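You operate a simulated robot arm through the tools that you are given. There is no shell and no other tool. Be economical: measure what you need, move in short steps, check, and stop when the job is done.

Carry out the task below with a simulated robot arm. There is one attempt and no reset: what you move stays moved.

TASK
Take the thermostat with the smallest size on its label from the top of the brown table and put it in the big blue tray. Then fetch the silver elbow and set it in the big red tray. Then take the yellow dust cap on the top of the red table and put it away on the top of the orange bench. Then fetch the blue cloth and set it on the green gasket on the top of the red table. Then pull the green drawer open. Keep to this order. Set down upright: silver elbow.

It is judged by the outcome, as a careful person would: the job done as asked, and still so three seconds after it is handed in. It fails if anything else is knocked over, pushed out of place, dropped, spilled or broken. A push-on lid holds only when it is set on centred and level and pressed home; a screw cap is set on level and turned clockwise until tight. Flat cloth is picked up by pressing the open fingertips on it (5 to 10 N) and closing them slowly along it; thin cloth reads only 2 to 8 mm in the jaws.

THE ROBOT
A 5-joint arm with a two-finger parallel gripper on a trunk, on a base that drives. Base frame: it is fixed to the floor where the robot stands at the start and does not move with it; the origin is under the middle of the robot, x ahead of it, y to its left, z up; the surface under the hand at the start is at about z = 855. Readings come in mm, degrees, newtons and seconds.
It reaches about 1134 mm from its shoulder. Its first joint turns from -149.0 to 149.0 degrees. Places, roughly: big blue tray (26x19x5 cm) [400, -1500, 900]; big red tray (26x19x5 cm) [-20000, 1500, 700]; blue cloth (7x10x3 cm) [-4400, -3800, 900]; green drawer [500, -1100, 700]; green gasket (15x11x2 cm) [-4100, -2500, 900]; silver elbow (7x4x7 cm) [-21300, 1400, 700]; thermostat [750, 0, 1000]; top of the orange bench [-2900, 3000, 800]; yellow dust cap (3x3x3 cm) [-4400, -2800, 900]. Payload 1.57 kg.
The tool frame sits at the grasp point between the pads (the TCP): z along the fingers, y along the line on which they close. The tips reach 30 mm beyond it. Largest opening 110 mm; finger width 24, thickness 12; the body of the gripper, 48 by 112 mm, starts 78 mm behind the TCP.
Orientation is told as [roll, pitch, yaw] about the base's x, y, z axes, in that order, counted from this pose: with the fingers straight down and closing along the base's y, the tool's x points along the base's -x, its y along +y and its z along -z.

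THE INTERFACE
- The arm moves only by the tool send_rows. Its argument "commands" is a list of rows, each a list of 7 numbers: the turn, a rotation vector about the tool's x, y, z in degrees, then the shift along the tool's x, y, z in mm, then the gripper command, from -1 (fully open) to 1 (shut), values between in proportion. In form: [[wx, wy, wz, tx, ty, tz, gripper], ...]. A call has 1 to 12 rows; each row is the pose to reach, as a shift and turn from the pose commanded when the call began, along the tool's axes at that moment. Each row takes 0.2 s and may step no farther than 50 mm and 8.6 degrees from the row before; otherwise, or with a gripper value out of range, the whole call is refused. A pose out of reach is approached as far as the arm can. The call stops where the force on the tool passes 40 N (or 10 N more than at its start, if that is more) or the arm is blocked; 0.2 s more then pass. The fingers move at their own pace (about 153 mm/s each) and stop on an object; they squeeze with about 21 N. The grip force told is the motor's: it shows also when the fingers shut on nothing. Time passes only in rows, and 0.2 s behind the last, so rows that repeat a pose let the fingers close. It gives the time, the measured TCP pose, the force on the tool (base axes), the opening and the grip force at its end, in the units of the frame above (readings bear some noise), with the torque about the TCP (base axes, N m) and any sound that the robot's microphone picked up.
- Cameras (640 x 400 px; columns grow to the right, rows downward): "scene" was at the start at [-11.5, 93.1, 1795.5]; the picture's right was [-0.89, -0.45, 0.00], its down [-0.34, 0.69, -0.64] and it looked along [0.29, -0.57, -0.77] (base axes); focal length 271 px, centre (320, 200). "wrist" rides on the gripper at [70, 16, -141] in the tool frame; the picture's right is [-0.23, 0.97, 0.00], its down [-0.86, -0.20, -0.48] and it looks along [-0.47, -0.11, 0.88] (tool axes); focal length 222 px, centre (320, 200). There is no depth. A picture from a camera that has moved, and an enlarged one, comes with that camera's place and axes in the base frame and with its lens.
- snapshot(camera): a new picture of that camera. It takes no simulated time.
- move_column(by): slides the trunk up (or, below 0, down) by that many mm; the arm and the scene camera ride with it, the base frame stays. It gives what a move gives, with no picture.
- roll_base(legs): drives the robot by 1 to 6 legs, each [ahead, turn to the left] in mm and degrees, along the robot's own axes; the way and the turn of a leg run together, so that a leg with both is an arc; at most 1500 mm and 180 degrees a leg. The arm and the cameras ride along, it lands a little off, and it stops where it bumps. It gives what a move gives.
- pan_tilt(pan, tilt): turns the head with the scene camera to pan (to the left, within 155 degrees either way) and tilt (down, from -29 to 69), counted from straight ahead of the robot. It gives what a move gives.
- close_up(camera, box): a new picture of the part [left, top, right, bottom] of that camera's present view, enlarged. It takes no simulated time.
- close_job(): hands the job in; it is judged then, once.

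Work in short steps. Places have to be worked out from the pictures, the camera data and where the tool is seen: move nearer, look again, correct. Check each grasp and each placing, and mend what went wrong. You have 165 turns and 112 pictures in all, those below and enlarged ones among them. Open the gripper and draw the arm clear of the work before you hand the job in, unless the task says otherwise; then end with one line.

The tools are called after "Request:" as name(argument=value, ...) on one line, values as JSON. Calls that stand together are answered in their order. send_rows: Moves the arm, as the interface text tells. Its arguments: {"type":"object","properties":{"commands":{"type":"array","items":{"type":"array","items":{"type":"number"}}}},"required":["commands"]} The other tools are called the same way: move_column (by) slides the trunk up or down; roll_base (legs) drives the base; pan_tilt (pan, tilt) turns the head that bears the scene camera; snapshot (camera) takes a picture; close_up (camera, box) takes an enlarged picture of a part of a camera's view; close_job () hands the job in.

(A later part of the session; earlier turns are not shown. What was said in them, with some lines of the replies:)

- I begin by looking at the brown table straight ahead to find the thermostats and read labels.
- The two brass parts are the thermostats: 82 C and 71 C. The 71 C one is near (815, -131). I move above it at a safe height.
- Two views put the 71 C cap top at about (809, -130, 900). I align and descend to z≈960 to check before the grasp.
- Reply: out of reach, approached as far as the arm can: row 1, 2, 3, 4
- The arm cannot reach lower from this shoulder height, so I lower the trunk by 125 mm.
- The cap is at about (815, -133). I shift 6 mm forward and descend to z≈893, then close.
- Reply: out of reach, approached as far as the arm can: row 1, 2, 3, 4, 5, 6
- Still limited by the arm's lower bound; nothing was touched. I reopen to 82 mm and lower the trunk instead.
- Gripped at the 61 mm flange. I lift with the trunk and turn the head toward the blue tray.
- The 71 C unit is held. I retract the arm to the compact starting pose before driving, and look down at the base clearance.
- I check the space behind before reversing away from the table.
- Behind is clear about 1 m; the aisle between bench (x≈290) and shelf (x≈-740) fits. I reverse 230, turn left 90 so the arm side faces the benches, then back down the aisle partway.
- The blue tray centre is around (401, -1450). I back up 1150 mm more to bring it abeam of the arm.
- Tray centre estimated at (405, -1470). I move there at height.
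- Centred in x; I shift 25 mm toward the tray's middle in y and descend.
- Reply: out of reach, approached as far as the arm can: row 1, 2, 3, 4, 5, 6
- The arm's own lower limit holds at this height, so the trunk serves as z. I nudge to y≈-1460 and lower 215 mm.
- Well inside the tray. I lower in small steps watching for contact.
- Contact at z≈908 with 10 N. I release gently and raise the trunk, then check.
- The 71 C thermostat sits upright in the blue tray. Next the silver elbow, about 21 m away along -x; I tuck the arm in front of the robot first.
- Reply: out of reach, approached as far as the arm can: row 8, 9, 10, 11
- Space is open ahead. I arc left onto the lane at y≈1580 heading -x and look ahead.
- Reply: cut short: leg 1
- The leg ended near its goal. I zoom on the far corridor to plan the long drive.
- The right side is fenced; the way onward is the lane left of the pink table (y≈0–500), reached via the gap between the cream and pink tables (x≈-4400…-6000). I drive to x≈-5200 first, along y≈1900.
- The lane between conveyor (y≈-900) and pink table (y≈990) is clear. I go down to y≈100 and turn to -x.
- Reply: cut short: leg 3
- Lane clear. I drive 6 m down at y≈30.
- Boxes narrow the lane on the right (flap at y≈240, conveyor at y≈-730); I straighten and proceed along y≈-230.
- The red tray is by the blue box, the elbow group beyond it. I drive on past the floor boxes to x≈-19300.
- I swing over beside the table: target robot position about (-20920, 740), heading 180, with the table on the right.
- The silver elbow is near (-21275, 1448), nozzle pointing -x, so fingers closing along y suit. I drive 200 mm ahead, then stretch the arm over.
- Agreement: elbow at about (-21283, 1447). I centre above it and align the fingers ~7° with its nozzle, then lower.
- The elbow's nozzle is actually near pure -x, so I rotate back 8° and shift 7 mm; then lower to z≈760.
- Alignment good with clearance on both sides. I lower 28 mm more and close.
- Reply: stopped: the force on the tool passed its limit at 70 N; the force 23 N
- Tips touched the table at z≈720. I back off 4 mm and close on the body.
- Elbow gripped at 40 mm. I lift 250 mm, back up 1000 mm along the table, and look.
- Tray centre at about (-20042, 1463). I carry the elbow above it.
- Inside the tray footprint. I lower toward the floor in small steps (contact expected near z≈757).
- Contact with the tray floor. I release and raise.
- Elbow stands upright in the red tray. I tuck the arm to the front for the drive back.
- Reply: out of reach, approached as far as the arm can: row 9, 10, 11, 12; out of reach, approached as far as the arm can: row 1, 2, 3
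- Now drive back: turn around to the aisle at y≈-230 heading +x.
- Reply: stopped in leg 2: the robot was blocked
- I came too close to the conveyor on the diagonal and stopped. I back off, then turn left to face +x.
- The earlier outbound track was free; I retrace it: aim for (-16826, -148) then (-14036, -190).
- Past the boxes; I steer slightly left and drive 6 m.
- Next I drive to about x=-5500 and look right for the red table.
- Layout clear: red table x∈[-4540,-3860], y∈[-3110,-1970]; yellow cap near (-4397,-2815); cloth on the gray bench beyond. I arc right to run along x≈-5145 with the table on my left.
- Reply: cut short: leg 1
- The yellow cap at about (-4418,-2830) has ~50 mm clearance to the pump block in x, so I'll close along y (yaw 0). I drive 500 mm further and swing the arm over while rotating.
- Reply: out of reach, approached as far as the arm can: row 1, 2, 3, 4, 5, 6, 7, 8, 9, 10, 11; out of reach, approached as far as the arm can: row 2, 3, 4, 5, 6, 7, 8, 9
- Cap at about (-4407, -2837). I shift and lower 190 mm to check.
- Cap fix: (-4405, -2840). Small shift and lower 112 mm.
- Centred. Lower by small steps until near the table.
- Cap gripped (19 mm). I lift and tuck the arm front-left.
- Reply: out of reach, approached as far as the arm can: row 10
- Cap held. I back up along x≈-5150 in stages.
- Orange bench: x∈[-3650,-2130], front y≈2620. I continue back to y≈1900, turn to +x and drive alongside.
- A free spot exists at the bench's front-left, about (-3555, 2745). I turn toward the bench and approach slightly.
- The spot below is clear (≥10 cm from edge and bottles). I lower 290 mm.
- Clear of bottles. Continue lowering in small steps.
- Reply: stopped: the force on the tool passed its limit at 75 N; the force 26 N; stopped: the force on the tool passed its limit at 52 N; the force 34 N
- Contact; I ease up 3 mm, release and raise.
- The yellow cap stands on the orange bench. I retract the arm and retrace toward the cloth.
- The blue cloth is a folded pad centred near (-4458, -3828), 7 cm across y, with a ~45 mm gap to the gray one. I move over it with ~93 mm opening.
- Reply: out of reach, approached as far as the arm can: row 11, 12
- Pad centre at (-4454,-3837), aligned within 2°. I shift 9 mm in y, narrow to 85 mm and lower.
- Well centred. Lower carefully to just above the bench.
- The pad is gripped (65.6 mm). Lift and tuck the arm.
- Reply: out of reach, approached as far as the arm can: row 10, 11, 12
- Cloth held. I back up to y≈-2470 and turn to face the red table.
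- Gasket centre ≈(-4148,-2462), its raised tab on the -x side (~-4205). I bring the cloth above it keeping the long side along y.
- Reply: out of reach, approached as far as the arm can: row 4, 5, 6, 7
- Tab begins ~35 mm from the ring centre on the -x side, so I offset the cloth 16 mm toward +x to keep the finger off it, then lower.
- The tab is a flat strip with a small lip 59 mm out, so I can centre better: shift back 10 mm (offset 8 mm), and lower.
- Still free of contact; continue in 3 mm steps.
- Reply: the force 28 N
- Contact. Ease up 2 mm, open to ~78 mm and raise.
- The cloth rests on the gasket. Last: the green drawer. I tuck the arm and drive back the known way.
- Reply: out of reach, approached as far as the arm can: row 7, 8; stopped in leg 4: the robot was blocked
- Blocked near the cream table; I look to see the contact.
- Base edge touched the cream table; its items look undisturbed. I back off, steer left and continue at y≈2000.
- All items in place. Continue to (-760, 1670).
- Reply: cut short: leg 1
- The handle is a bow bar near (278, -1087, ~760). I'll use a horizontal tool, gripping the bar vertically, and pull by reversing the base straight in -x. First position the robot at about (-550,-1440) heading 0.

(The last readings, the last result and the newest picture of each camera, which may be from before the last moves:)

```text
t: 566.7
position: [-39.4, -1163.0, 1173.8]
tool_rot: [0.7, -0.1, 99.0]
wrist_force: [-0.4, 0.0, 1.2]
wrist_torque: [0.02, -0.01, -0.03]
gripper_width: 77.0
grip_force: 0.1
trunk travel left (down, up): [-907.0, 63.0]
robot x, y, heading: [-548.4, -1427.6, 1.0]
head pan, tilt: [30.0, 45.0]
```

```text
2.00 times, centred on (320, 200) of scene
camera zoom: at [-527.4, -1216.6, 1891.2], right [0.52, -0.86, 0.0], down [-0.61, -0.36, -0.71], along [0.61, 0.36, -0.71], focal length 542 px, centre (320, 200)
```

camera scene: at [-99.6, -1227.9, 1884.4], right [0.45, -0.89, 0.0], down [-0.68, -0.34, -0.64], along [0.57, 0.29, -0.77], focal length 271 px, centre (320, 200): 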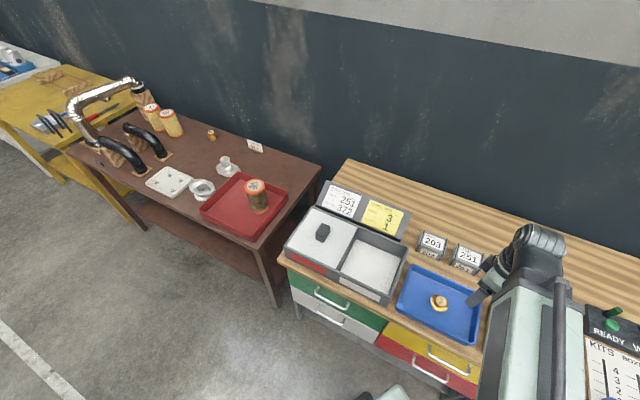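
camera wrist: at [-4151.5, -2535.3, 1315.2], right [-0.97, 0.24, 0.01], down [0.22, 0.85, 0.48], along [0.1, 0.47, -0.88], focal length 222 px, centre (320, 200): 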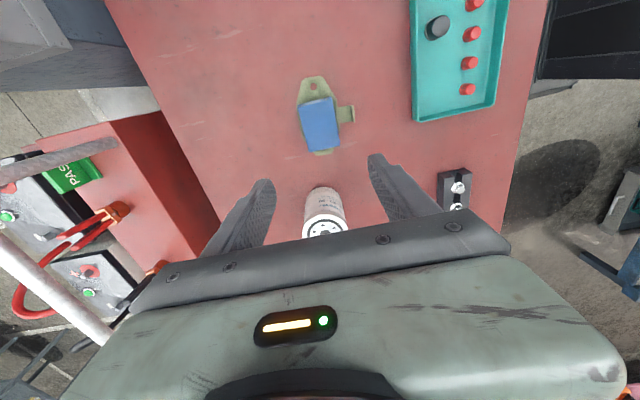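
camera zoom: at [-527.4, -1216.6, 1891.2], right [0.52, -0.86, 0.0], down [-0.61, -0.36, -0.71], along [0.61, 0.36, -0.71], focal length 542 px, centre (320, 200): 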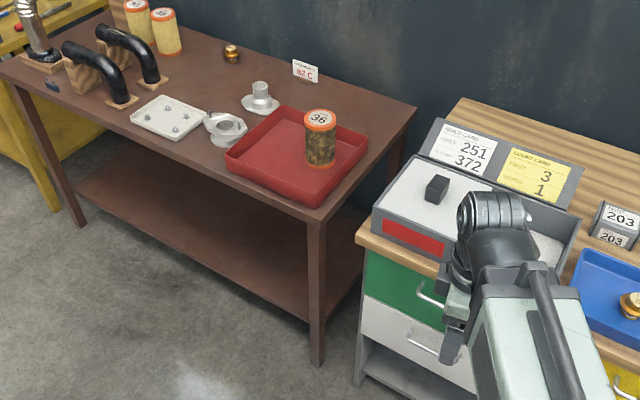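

Two views give the bar at x≈268, y from -1022 to -1162, z≈787. I align the arm's plane to it (≈24.6°) and then pitch the tool to horizontal in free air, swinging about the wrist.

Request:
send_rows(commands=[[0, 0, -7.8, 29, -13, 0, -0.4], [0, 0, -15.6, 58, -26, 0, -0.4]])

Request:
send_rows(commands=[[8.2, 0, 0, 0, -31, -2, -0.4], [16.4, 0, 0, 0, -62, -9, -0.4], [24.6, 0, 0, 0, -92, -20, -0.4], [32.8, 0, 0, 0, -119, -35, -0.4], [41, 0, 0, 0, -144, -54, -0.4], [49.2, 0, 0, 0, -167, -76, -0.4], [57.4, 0, 0, 0, -185, -101, -0.4], [65.6, 0, 0, 0, -200, -129, -0.4], [73.8, 0, 0, 0, -211, -159, -0.4], [82, 0, 0, 0, -218, -189, -0.4], [90, 0, 0, 0, -220, -220, -0.4]])

Request:
snapshot(camera="scene")

```text
t: 567.3
position: [-4.9, -1216.9, 1174.3]
tool_rot: [0.7, -0.3, 114.7]
wrist_force: [0.0, 0.6, 0.6]
wrist_torque: [-0.01, -0.03, 0.02]
gripper_width: 77.0
grip_force: 0.1
trunk travel left (down, up): [-907.0, 63.0]
robot x, y, heading: [-547.4, -1427.3, 0.9]
head pan, tilt: [30.0, 45.0]
```

```text
t: 569.7
position: [199.5, -1121.6, 1399.2]
tool_rot: [-86.7, -0.3, 115.0]
wrist_force: [0.7, 1.3, -0.1]
wrist_torque: [0.02, -0.02, 0.0]
gripper_width: 77.0
grip_force: 0.2
out of reach, approached as far as the arm can: row 3, 4, 5, 6, 7, 8, 9, 10, 11
trunk travel left (down, up): [-907.0, 63.0]
robot x, y, heading: [-551.8, -1429.6, 1.0]
head pan, tilt: [30.0, 45.0]
```

```text
25 pictures are left
camera scene: at [-527.3, -1216.6, 1891.2], right [0.51, -0.86, 0.0], down [-0.61, -0.36, -0.71], along [0.61, 0.36, -0.71], focal length 271 px, centre (320, 200)
```

scene: 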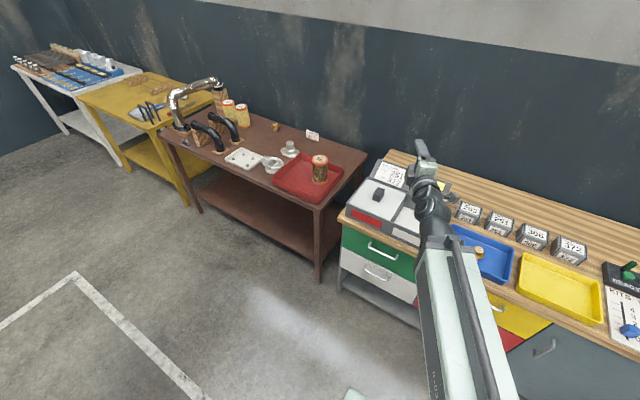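

Horizontal tool achieved (TCP at (199,-1122,1399), heading 25°). The bar should lie ~75 mm ahead along the tool. I lower the trunk toward bar height and check with the wrist camera.

Request:
move_column(by=-500)

Request:
snapshot(camera="wrist")

Request:
snapshot(camera="scene")

```text
refused: -500 is not a number from -400 to 400
```

```text
24 pictures are left
camera wrist: at [100.0, -1243.5, 1389.8], right [-0.15, 0.19, -0.97], down [-0.78, 0.58, 0.23], along [0.6, 0.8, 0.06], focal length 222 px, centre (320, 200)
```

wrist: 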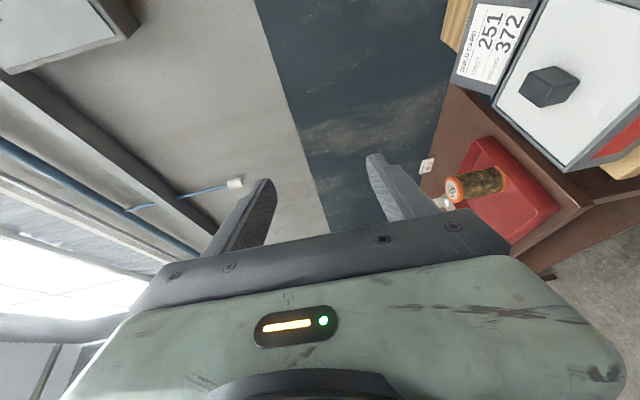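

```text
23 pictures are left
camera scene: at [-527.3, -1216.6, 1891.2], right [0.51, -0.86, 0.0], down [-0.61, -0.36, -0.71], along [0.61, 0.36, -0.71], focal length 271 px, centre (320, 200)
```

scene: 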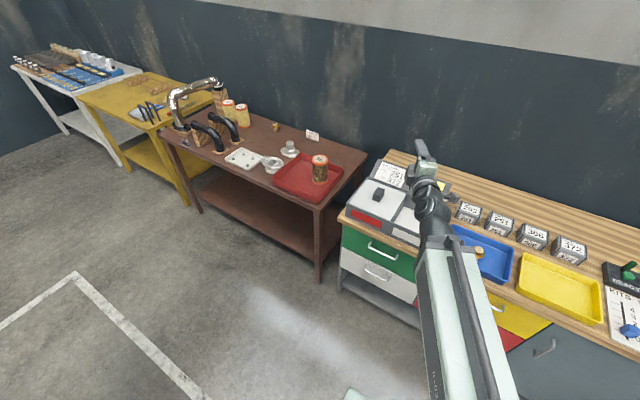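

Trunk steps are limited to 400; I lower 400 then 150.

Request:
move_column(by=-400)

Request:
move_column(by=-150)

Request:
snapshot(camera="wrist")

```text
t: 573.5
position: [198.5, -1121.2, 997.6]
tool_rot: [-86.6, -0.3, 115.2]
wrist_force: [-0.6, 0.7, 0.4]
wrist_torque: [-0.03, 0.03, 0.01]
gripper_width: 77.0
grip_force: 0.0
trunk travel left (down, up): [-507.0, 463.0]
robot x, y, heading: [-548.0, -1424.7, 1.0]
head pan, tilt: [30.0, 45.0]
```

```text
t: 575.3
position: [200.1, -1122.6, 846.7]
tool_rot: [-86.6, -0.3, 115.3]
wrist_force: [0.7, 0.2, 0.5]
wrist_torque: [0.03, 0.02, -0.02]
gripper_width: 76.9
grip_force: 0.2
trunk travel left (down, up): [-357.0, 613.0]
robot x, y, heading: [-548.5, -1430.3, 0.9]
head pan, tilt: [30.0, 45.0]
```

```text
22 pictures are left
camera wrist: at [100.0, -1243.4, 839.7], right [-0.15, 0.19, -0.97], down [-0.78, 0.57, 0.23], along [0.6, 0.8, 0.06], focal length 222 px, centre (320, 200)
```

wrist: 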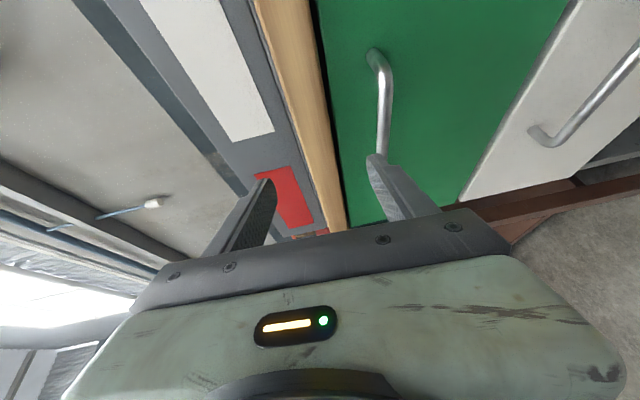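

The bar is ahead at z≈780. I lower 64 mm to bring it midway between the fingers.

Request:
move_column(by=-64)

Request:
snapshot(camera="wrist")

```text
t: 576.3
position: [198.6, -1121.3, 784.6]
tool_rot: [-86.6, -0.3, 115.2]
wrist_force: [0.5, 0.4, -0.7]
wrist_torque: [0.0, -0.05, 0.01]
gripper_width: 77.1
grip_force: 0.0
trunk travel left (down, up): [-293.0, 677.0]
robot x, y, heading: [-547.4, -1426.5, 0.8]
head pan, tilt: [30.0, 45.0]
```

```text
21 pictures are left
camera wrist: at [100.0, -1243.4, 775.6], right [-0.15, 0.19, -0.97], down [-0.78, 0.57, 0.23], along [0.6, 0.8, 0.06], focal length 222 px, centre (320, 200)
```

wrist: 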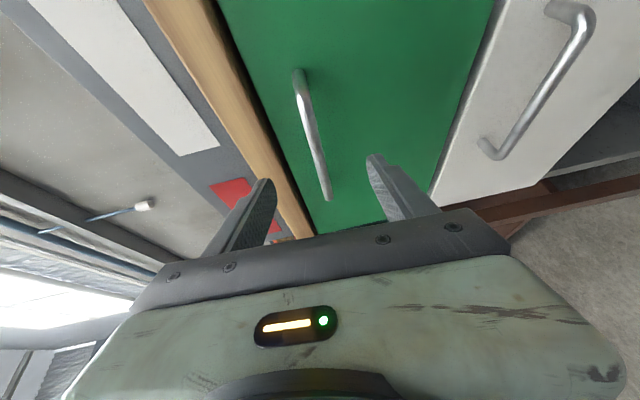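

The bar (z≈782, y −1025…−1159) lies between the fingers. I advance 65 mm along the tool and close.

Request:
send_rows(commands=[[0, 0, 0, 0, 0, 22, -0.4], [0, 0, 0, 0, 0, 44, -0.4], [0, 0, 0, 0, 0, 65, -0.4]])

Request:
snapshot(camera="wrist")

```text
t: 577.1
position: [257.6, -1094.5, 783.5]
tool_rot: [-86.4, -0.3, 115.2]
wrist_force: [-11.9, -4.1, -1.3]
wrist_torque: [0.15, -0.5, -0.14]
gripper_width: 75.6
grip_force: 0.1
out of reach, approached as far as the arm can: row 2, 3
trunk travel left (down, up): [-293.0, 677.0]
robot x, y, heading: [-548.5, -1432.1, 0.9]
head pan, tilt: [30.0, 45.0]
```

```text
20 pictures are left
camera wrist: at [158.2, -1216.8, 775.9], right [-0.15, 0.19, -0.97], down [-0.78, 0.57, 0.23], along [0.6, 0.8, 0.06], focal length 222 px, centre (320, 200)
```

wrist: 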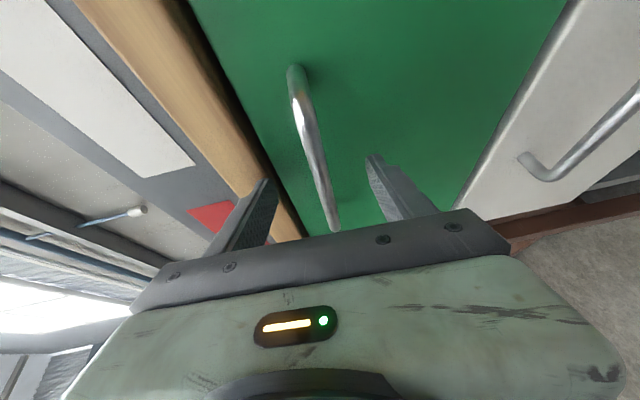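

A light touch of the upper finger on the bench edge; the bar is between the fingers. I close on it.

Request:
send_rows(commands=[[0, 0, 0, 0, 0, 0, 0.2], [0, 0, 0, 0, 0, 0, 1], [0, 0, 0, 0, 0, 0, 1], [0, 0, 0, 0, 0, 0, 1]])

Request:
snapshot(camera="wrist")

```text
t: 578.1
position: [258.4, -1094.2, 780.2]
tool_rot: [-86.2, -0.4, 115.3]
wrist_force: [-17.5, -10.9, -34.1]
wrist_torque: [0.62, 0.33, -0.52]
gripper_width: 12.2
grip_force: 29.5
trunk travel left (down, up): [-293.0, 677.0]
robot x, y, heading: [-550.8, -1426.2, 1.0]
head pan, tilt: [30.0, 45.0]
```

```text
19 pictures are left
camera wrist: at [159.6, -1216.7, 773.5], right [-0.16, 0.18, -0.97], down [-0.78, 0.57, 0.24], along [0.6, 0.8, 0.05], focal length 222 px, centre (320, 200)
```

wrist: 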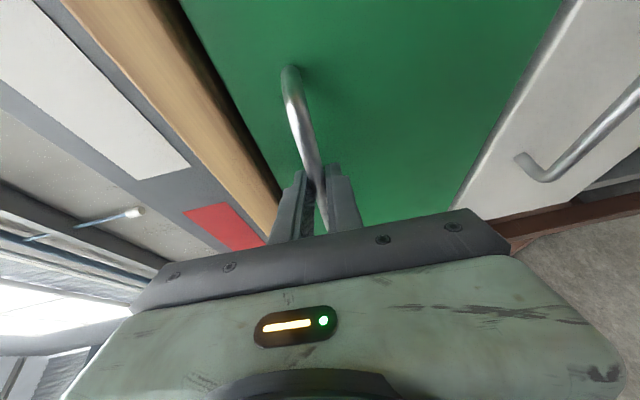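

Bar gripped (12 mm). I relieve the vertical strain by 3 mm and then reverse 60 mm as a test.

Request:
move_column(by=-3)

Request:
roll_base(legs=[[-60, 0]])

Request:
snapshot(camera="wrist")

```text
t: 578.6
position: [258.3, -1095.1, 780.0]
tool_rot: [-86.6, -0.3, 115.1]
wrist_force: [-4.6, 0.0, -7.5]
wrist_torque: [0.75, 0.08, -0.03]
gripper_width: 12.1
grip_force: 29.2
trunk travel left (down, up): [-290.0, 680.0]
robot x, y, heading: [-551.1, -1428.5, 1.1]
head pan, tilt: [30.0, 45.0]
```

```text
t: 579.6
position: [197.6, -1093.5, 781.3]
tool_rot: [-86.5, -0.4, 115.1]
wrist_force: [0.8, 23.3, 7.6]
wrist_torque: [0.81, -0.09, 0.19]
gripper_width: 12.0
grip_force: 29.7
trunk travel left (down, up): [-290.0, 680.0]
robot x, y, heading: [-604.5, -1425.4, 1.1]
head pan, tilt: [30.0, 45.0]
```

```text
18 pictures are left
camera wrist: at [98.4, -1216.3, 772.6], right [-0.15, 0.18, -0.97], down [-0.78, 0.57, 0.23], along [0.6, 0.8, 0.06], focal length 222 px, centre (320, 200)
```

wrist: 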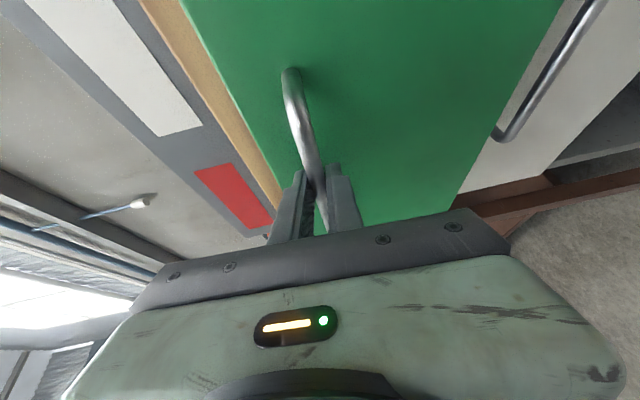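

The drawer follows. I reverse another 150 mm.

Request:
roll_base(legs=[[-80, 0], [-80, 0]])

Request:
snapshot(camera="wrist")

Request:
snapshot(camera="scene")

```text
t: 581.3
position: [35.6, -1097.7, 780.4]
tool_rot: [-86.6, -0.3, 115.2]
wrist_force: [1.6, 20.0, 7.9]
wrist_torque: [0.84, -0.04, 0.05]
gripper_width: 12.3
grip_force: 29.2
trunk travel left (down, up): [-290.0, 680.0]
robot x, y, heading: [-767.8, -1431.3, 1.1]
head pan, tilt: [30.0, 45.0]
```

```text
17 pictures are left
camera wrist: at [-62.6, -1218.8, 772.6], right [-0.15, 0.18, -0.97], down [-0.79, 0.57, 0.23], along [0.6, 0.8, 0.06], focal length 222 px, centre (320, 200)
```

wrist: 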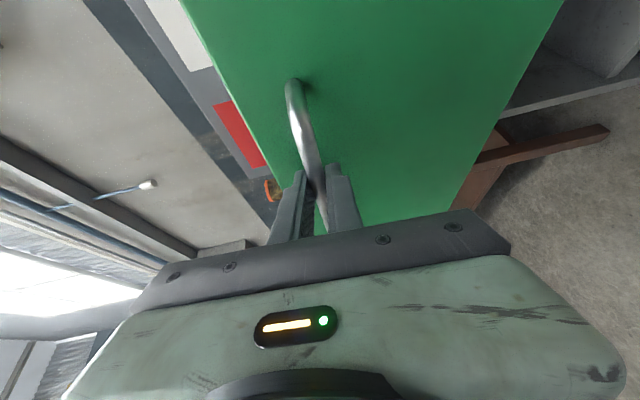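

```text
16 pictures are left
camera scene: at [-749.0, -1219.3, 1274.1], right [0.52, -0.86, 0.0], down [-0.61, -0.37, -0.71], along [0.61, 0.36, -0.71], focal length 271 px, centre (320, 200)
```

scene: 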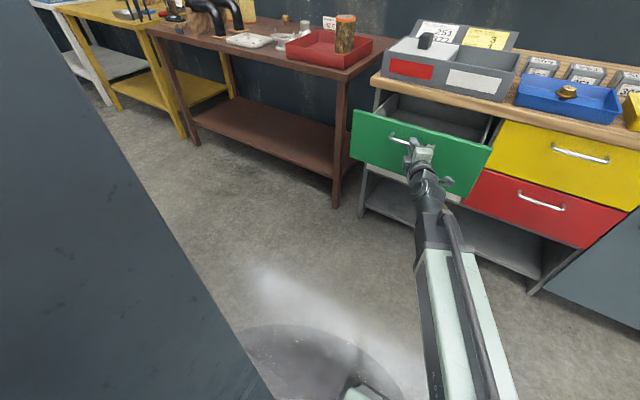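

Drawer is ~22 cm open. I pull 60 mm further to be clearly open, then release.

Request:
roll_base(legs=[[-60, 0]])

Request:
send_rows(commands=[[0, 0, 0, 0, 0, 0, 0.3], [0, 0, 0, 0, 0, 0, 0.1], [0, 0, 0, 0, 0, 0, 0.1]])

Request:
snapshot(camera="wrist")

```text
t: 582.3
position: [-24.4, -1097.7, 779.7]
tool_rot: [-86.5, -0.3, 115.2]
wrist_force: [1.3, 24.6, 8.8]
wrist_torque: [0.85, -0.09, 0.24]
gripper_width: 12.2
grip_force: 29.2
trunk travel left (down, up): [-290.0, 680.0]
robot x, y, heading: [-831.1, -1435.2, 1.1]
head pan, tilt: [30.0, 45.0]
```

```text
t: 583.1
position: [-23.3, -1097.7, 779.9]
tool_rot: [-86.6, -0.4, 115.4]
wrist_force: [-0.8, 0.1, -1.0]
wrist_torque: [0.01, -0.01, -0.03]
gripper_width: 49.5
grip_force: 0.0
trunk travel left (down, up): [-290.0, 680.0]
robot x, y, heading: [-830.7, -1431.9, 0.8]
head pan, tilt: [30.0, 45.0]
```

```text
15 pictures are left
camera wrist: at [-122.9, -1219.7, 772.3], right [-0.15, 0.19, -0.97], down [-0.79, 0.57, 0.23], along [0.6, 0.8, 0.06], focal length 222 px, centre (320, 200)
```

wrist: 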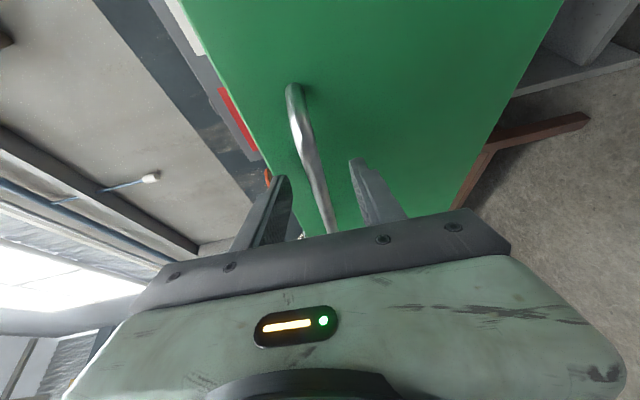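

Released; I back away 150 mm to clear the handle and check.

Request:
roll_base(legs=[[-150, 0]])

Request:
snapshot(camera="scene")

```text
t: 584.4
position: [-174.3, -1101.2, 780.6]
tool_rot: [-86.6, -0.4, 115.4]
wrist_force: [0.2, 0.0, 0.4]
wrist_torque: [-0.02, -0.02, 0.0]
gripper_width: 49.5
grip_force: 0.0
trunk travel left (down, up): [-290.0, 680.0]
robot x, y, heading: [-979.4, -1435.4, 1.0]
head pan, tilt: [30.0, 45.0]
```

```text
14 pictures are left
camera scene: at [-958.2, -1224.2, 1274.3], right [0.52, -0.86, 0.0], down [-0.61, -0.36, -0.71], along [0.61, 0.36, -0.71], focal length 271 px, centre (320, 200)
```

scene: 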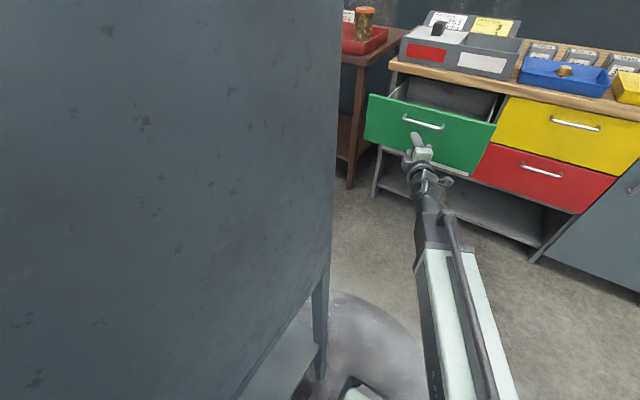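

The drawer is open about 28 cm, the gripper is open and the arm is clear. Everything checked out when it was placed, so I hand in.

Request:
close_job()

```text
The job is handed in.
```

All five steps were done in the order you gave, and the job is handed in. The 71 C thermostat is in the big blue tray, the silver elbow stands upright in the big red tray, and the yellow dust cap is on the orange bench. The blue cloth is on the green gasket, and the green drawer is open about 28 cm. While driving, the robot was blocked twice, once beside the engine conveyor and once against the cream table; I saw nothing knocked over at either place.
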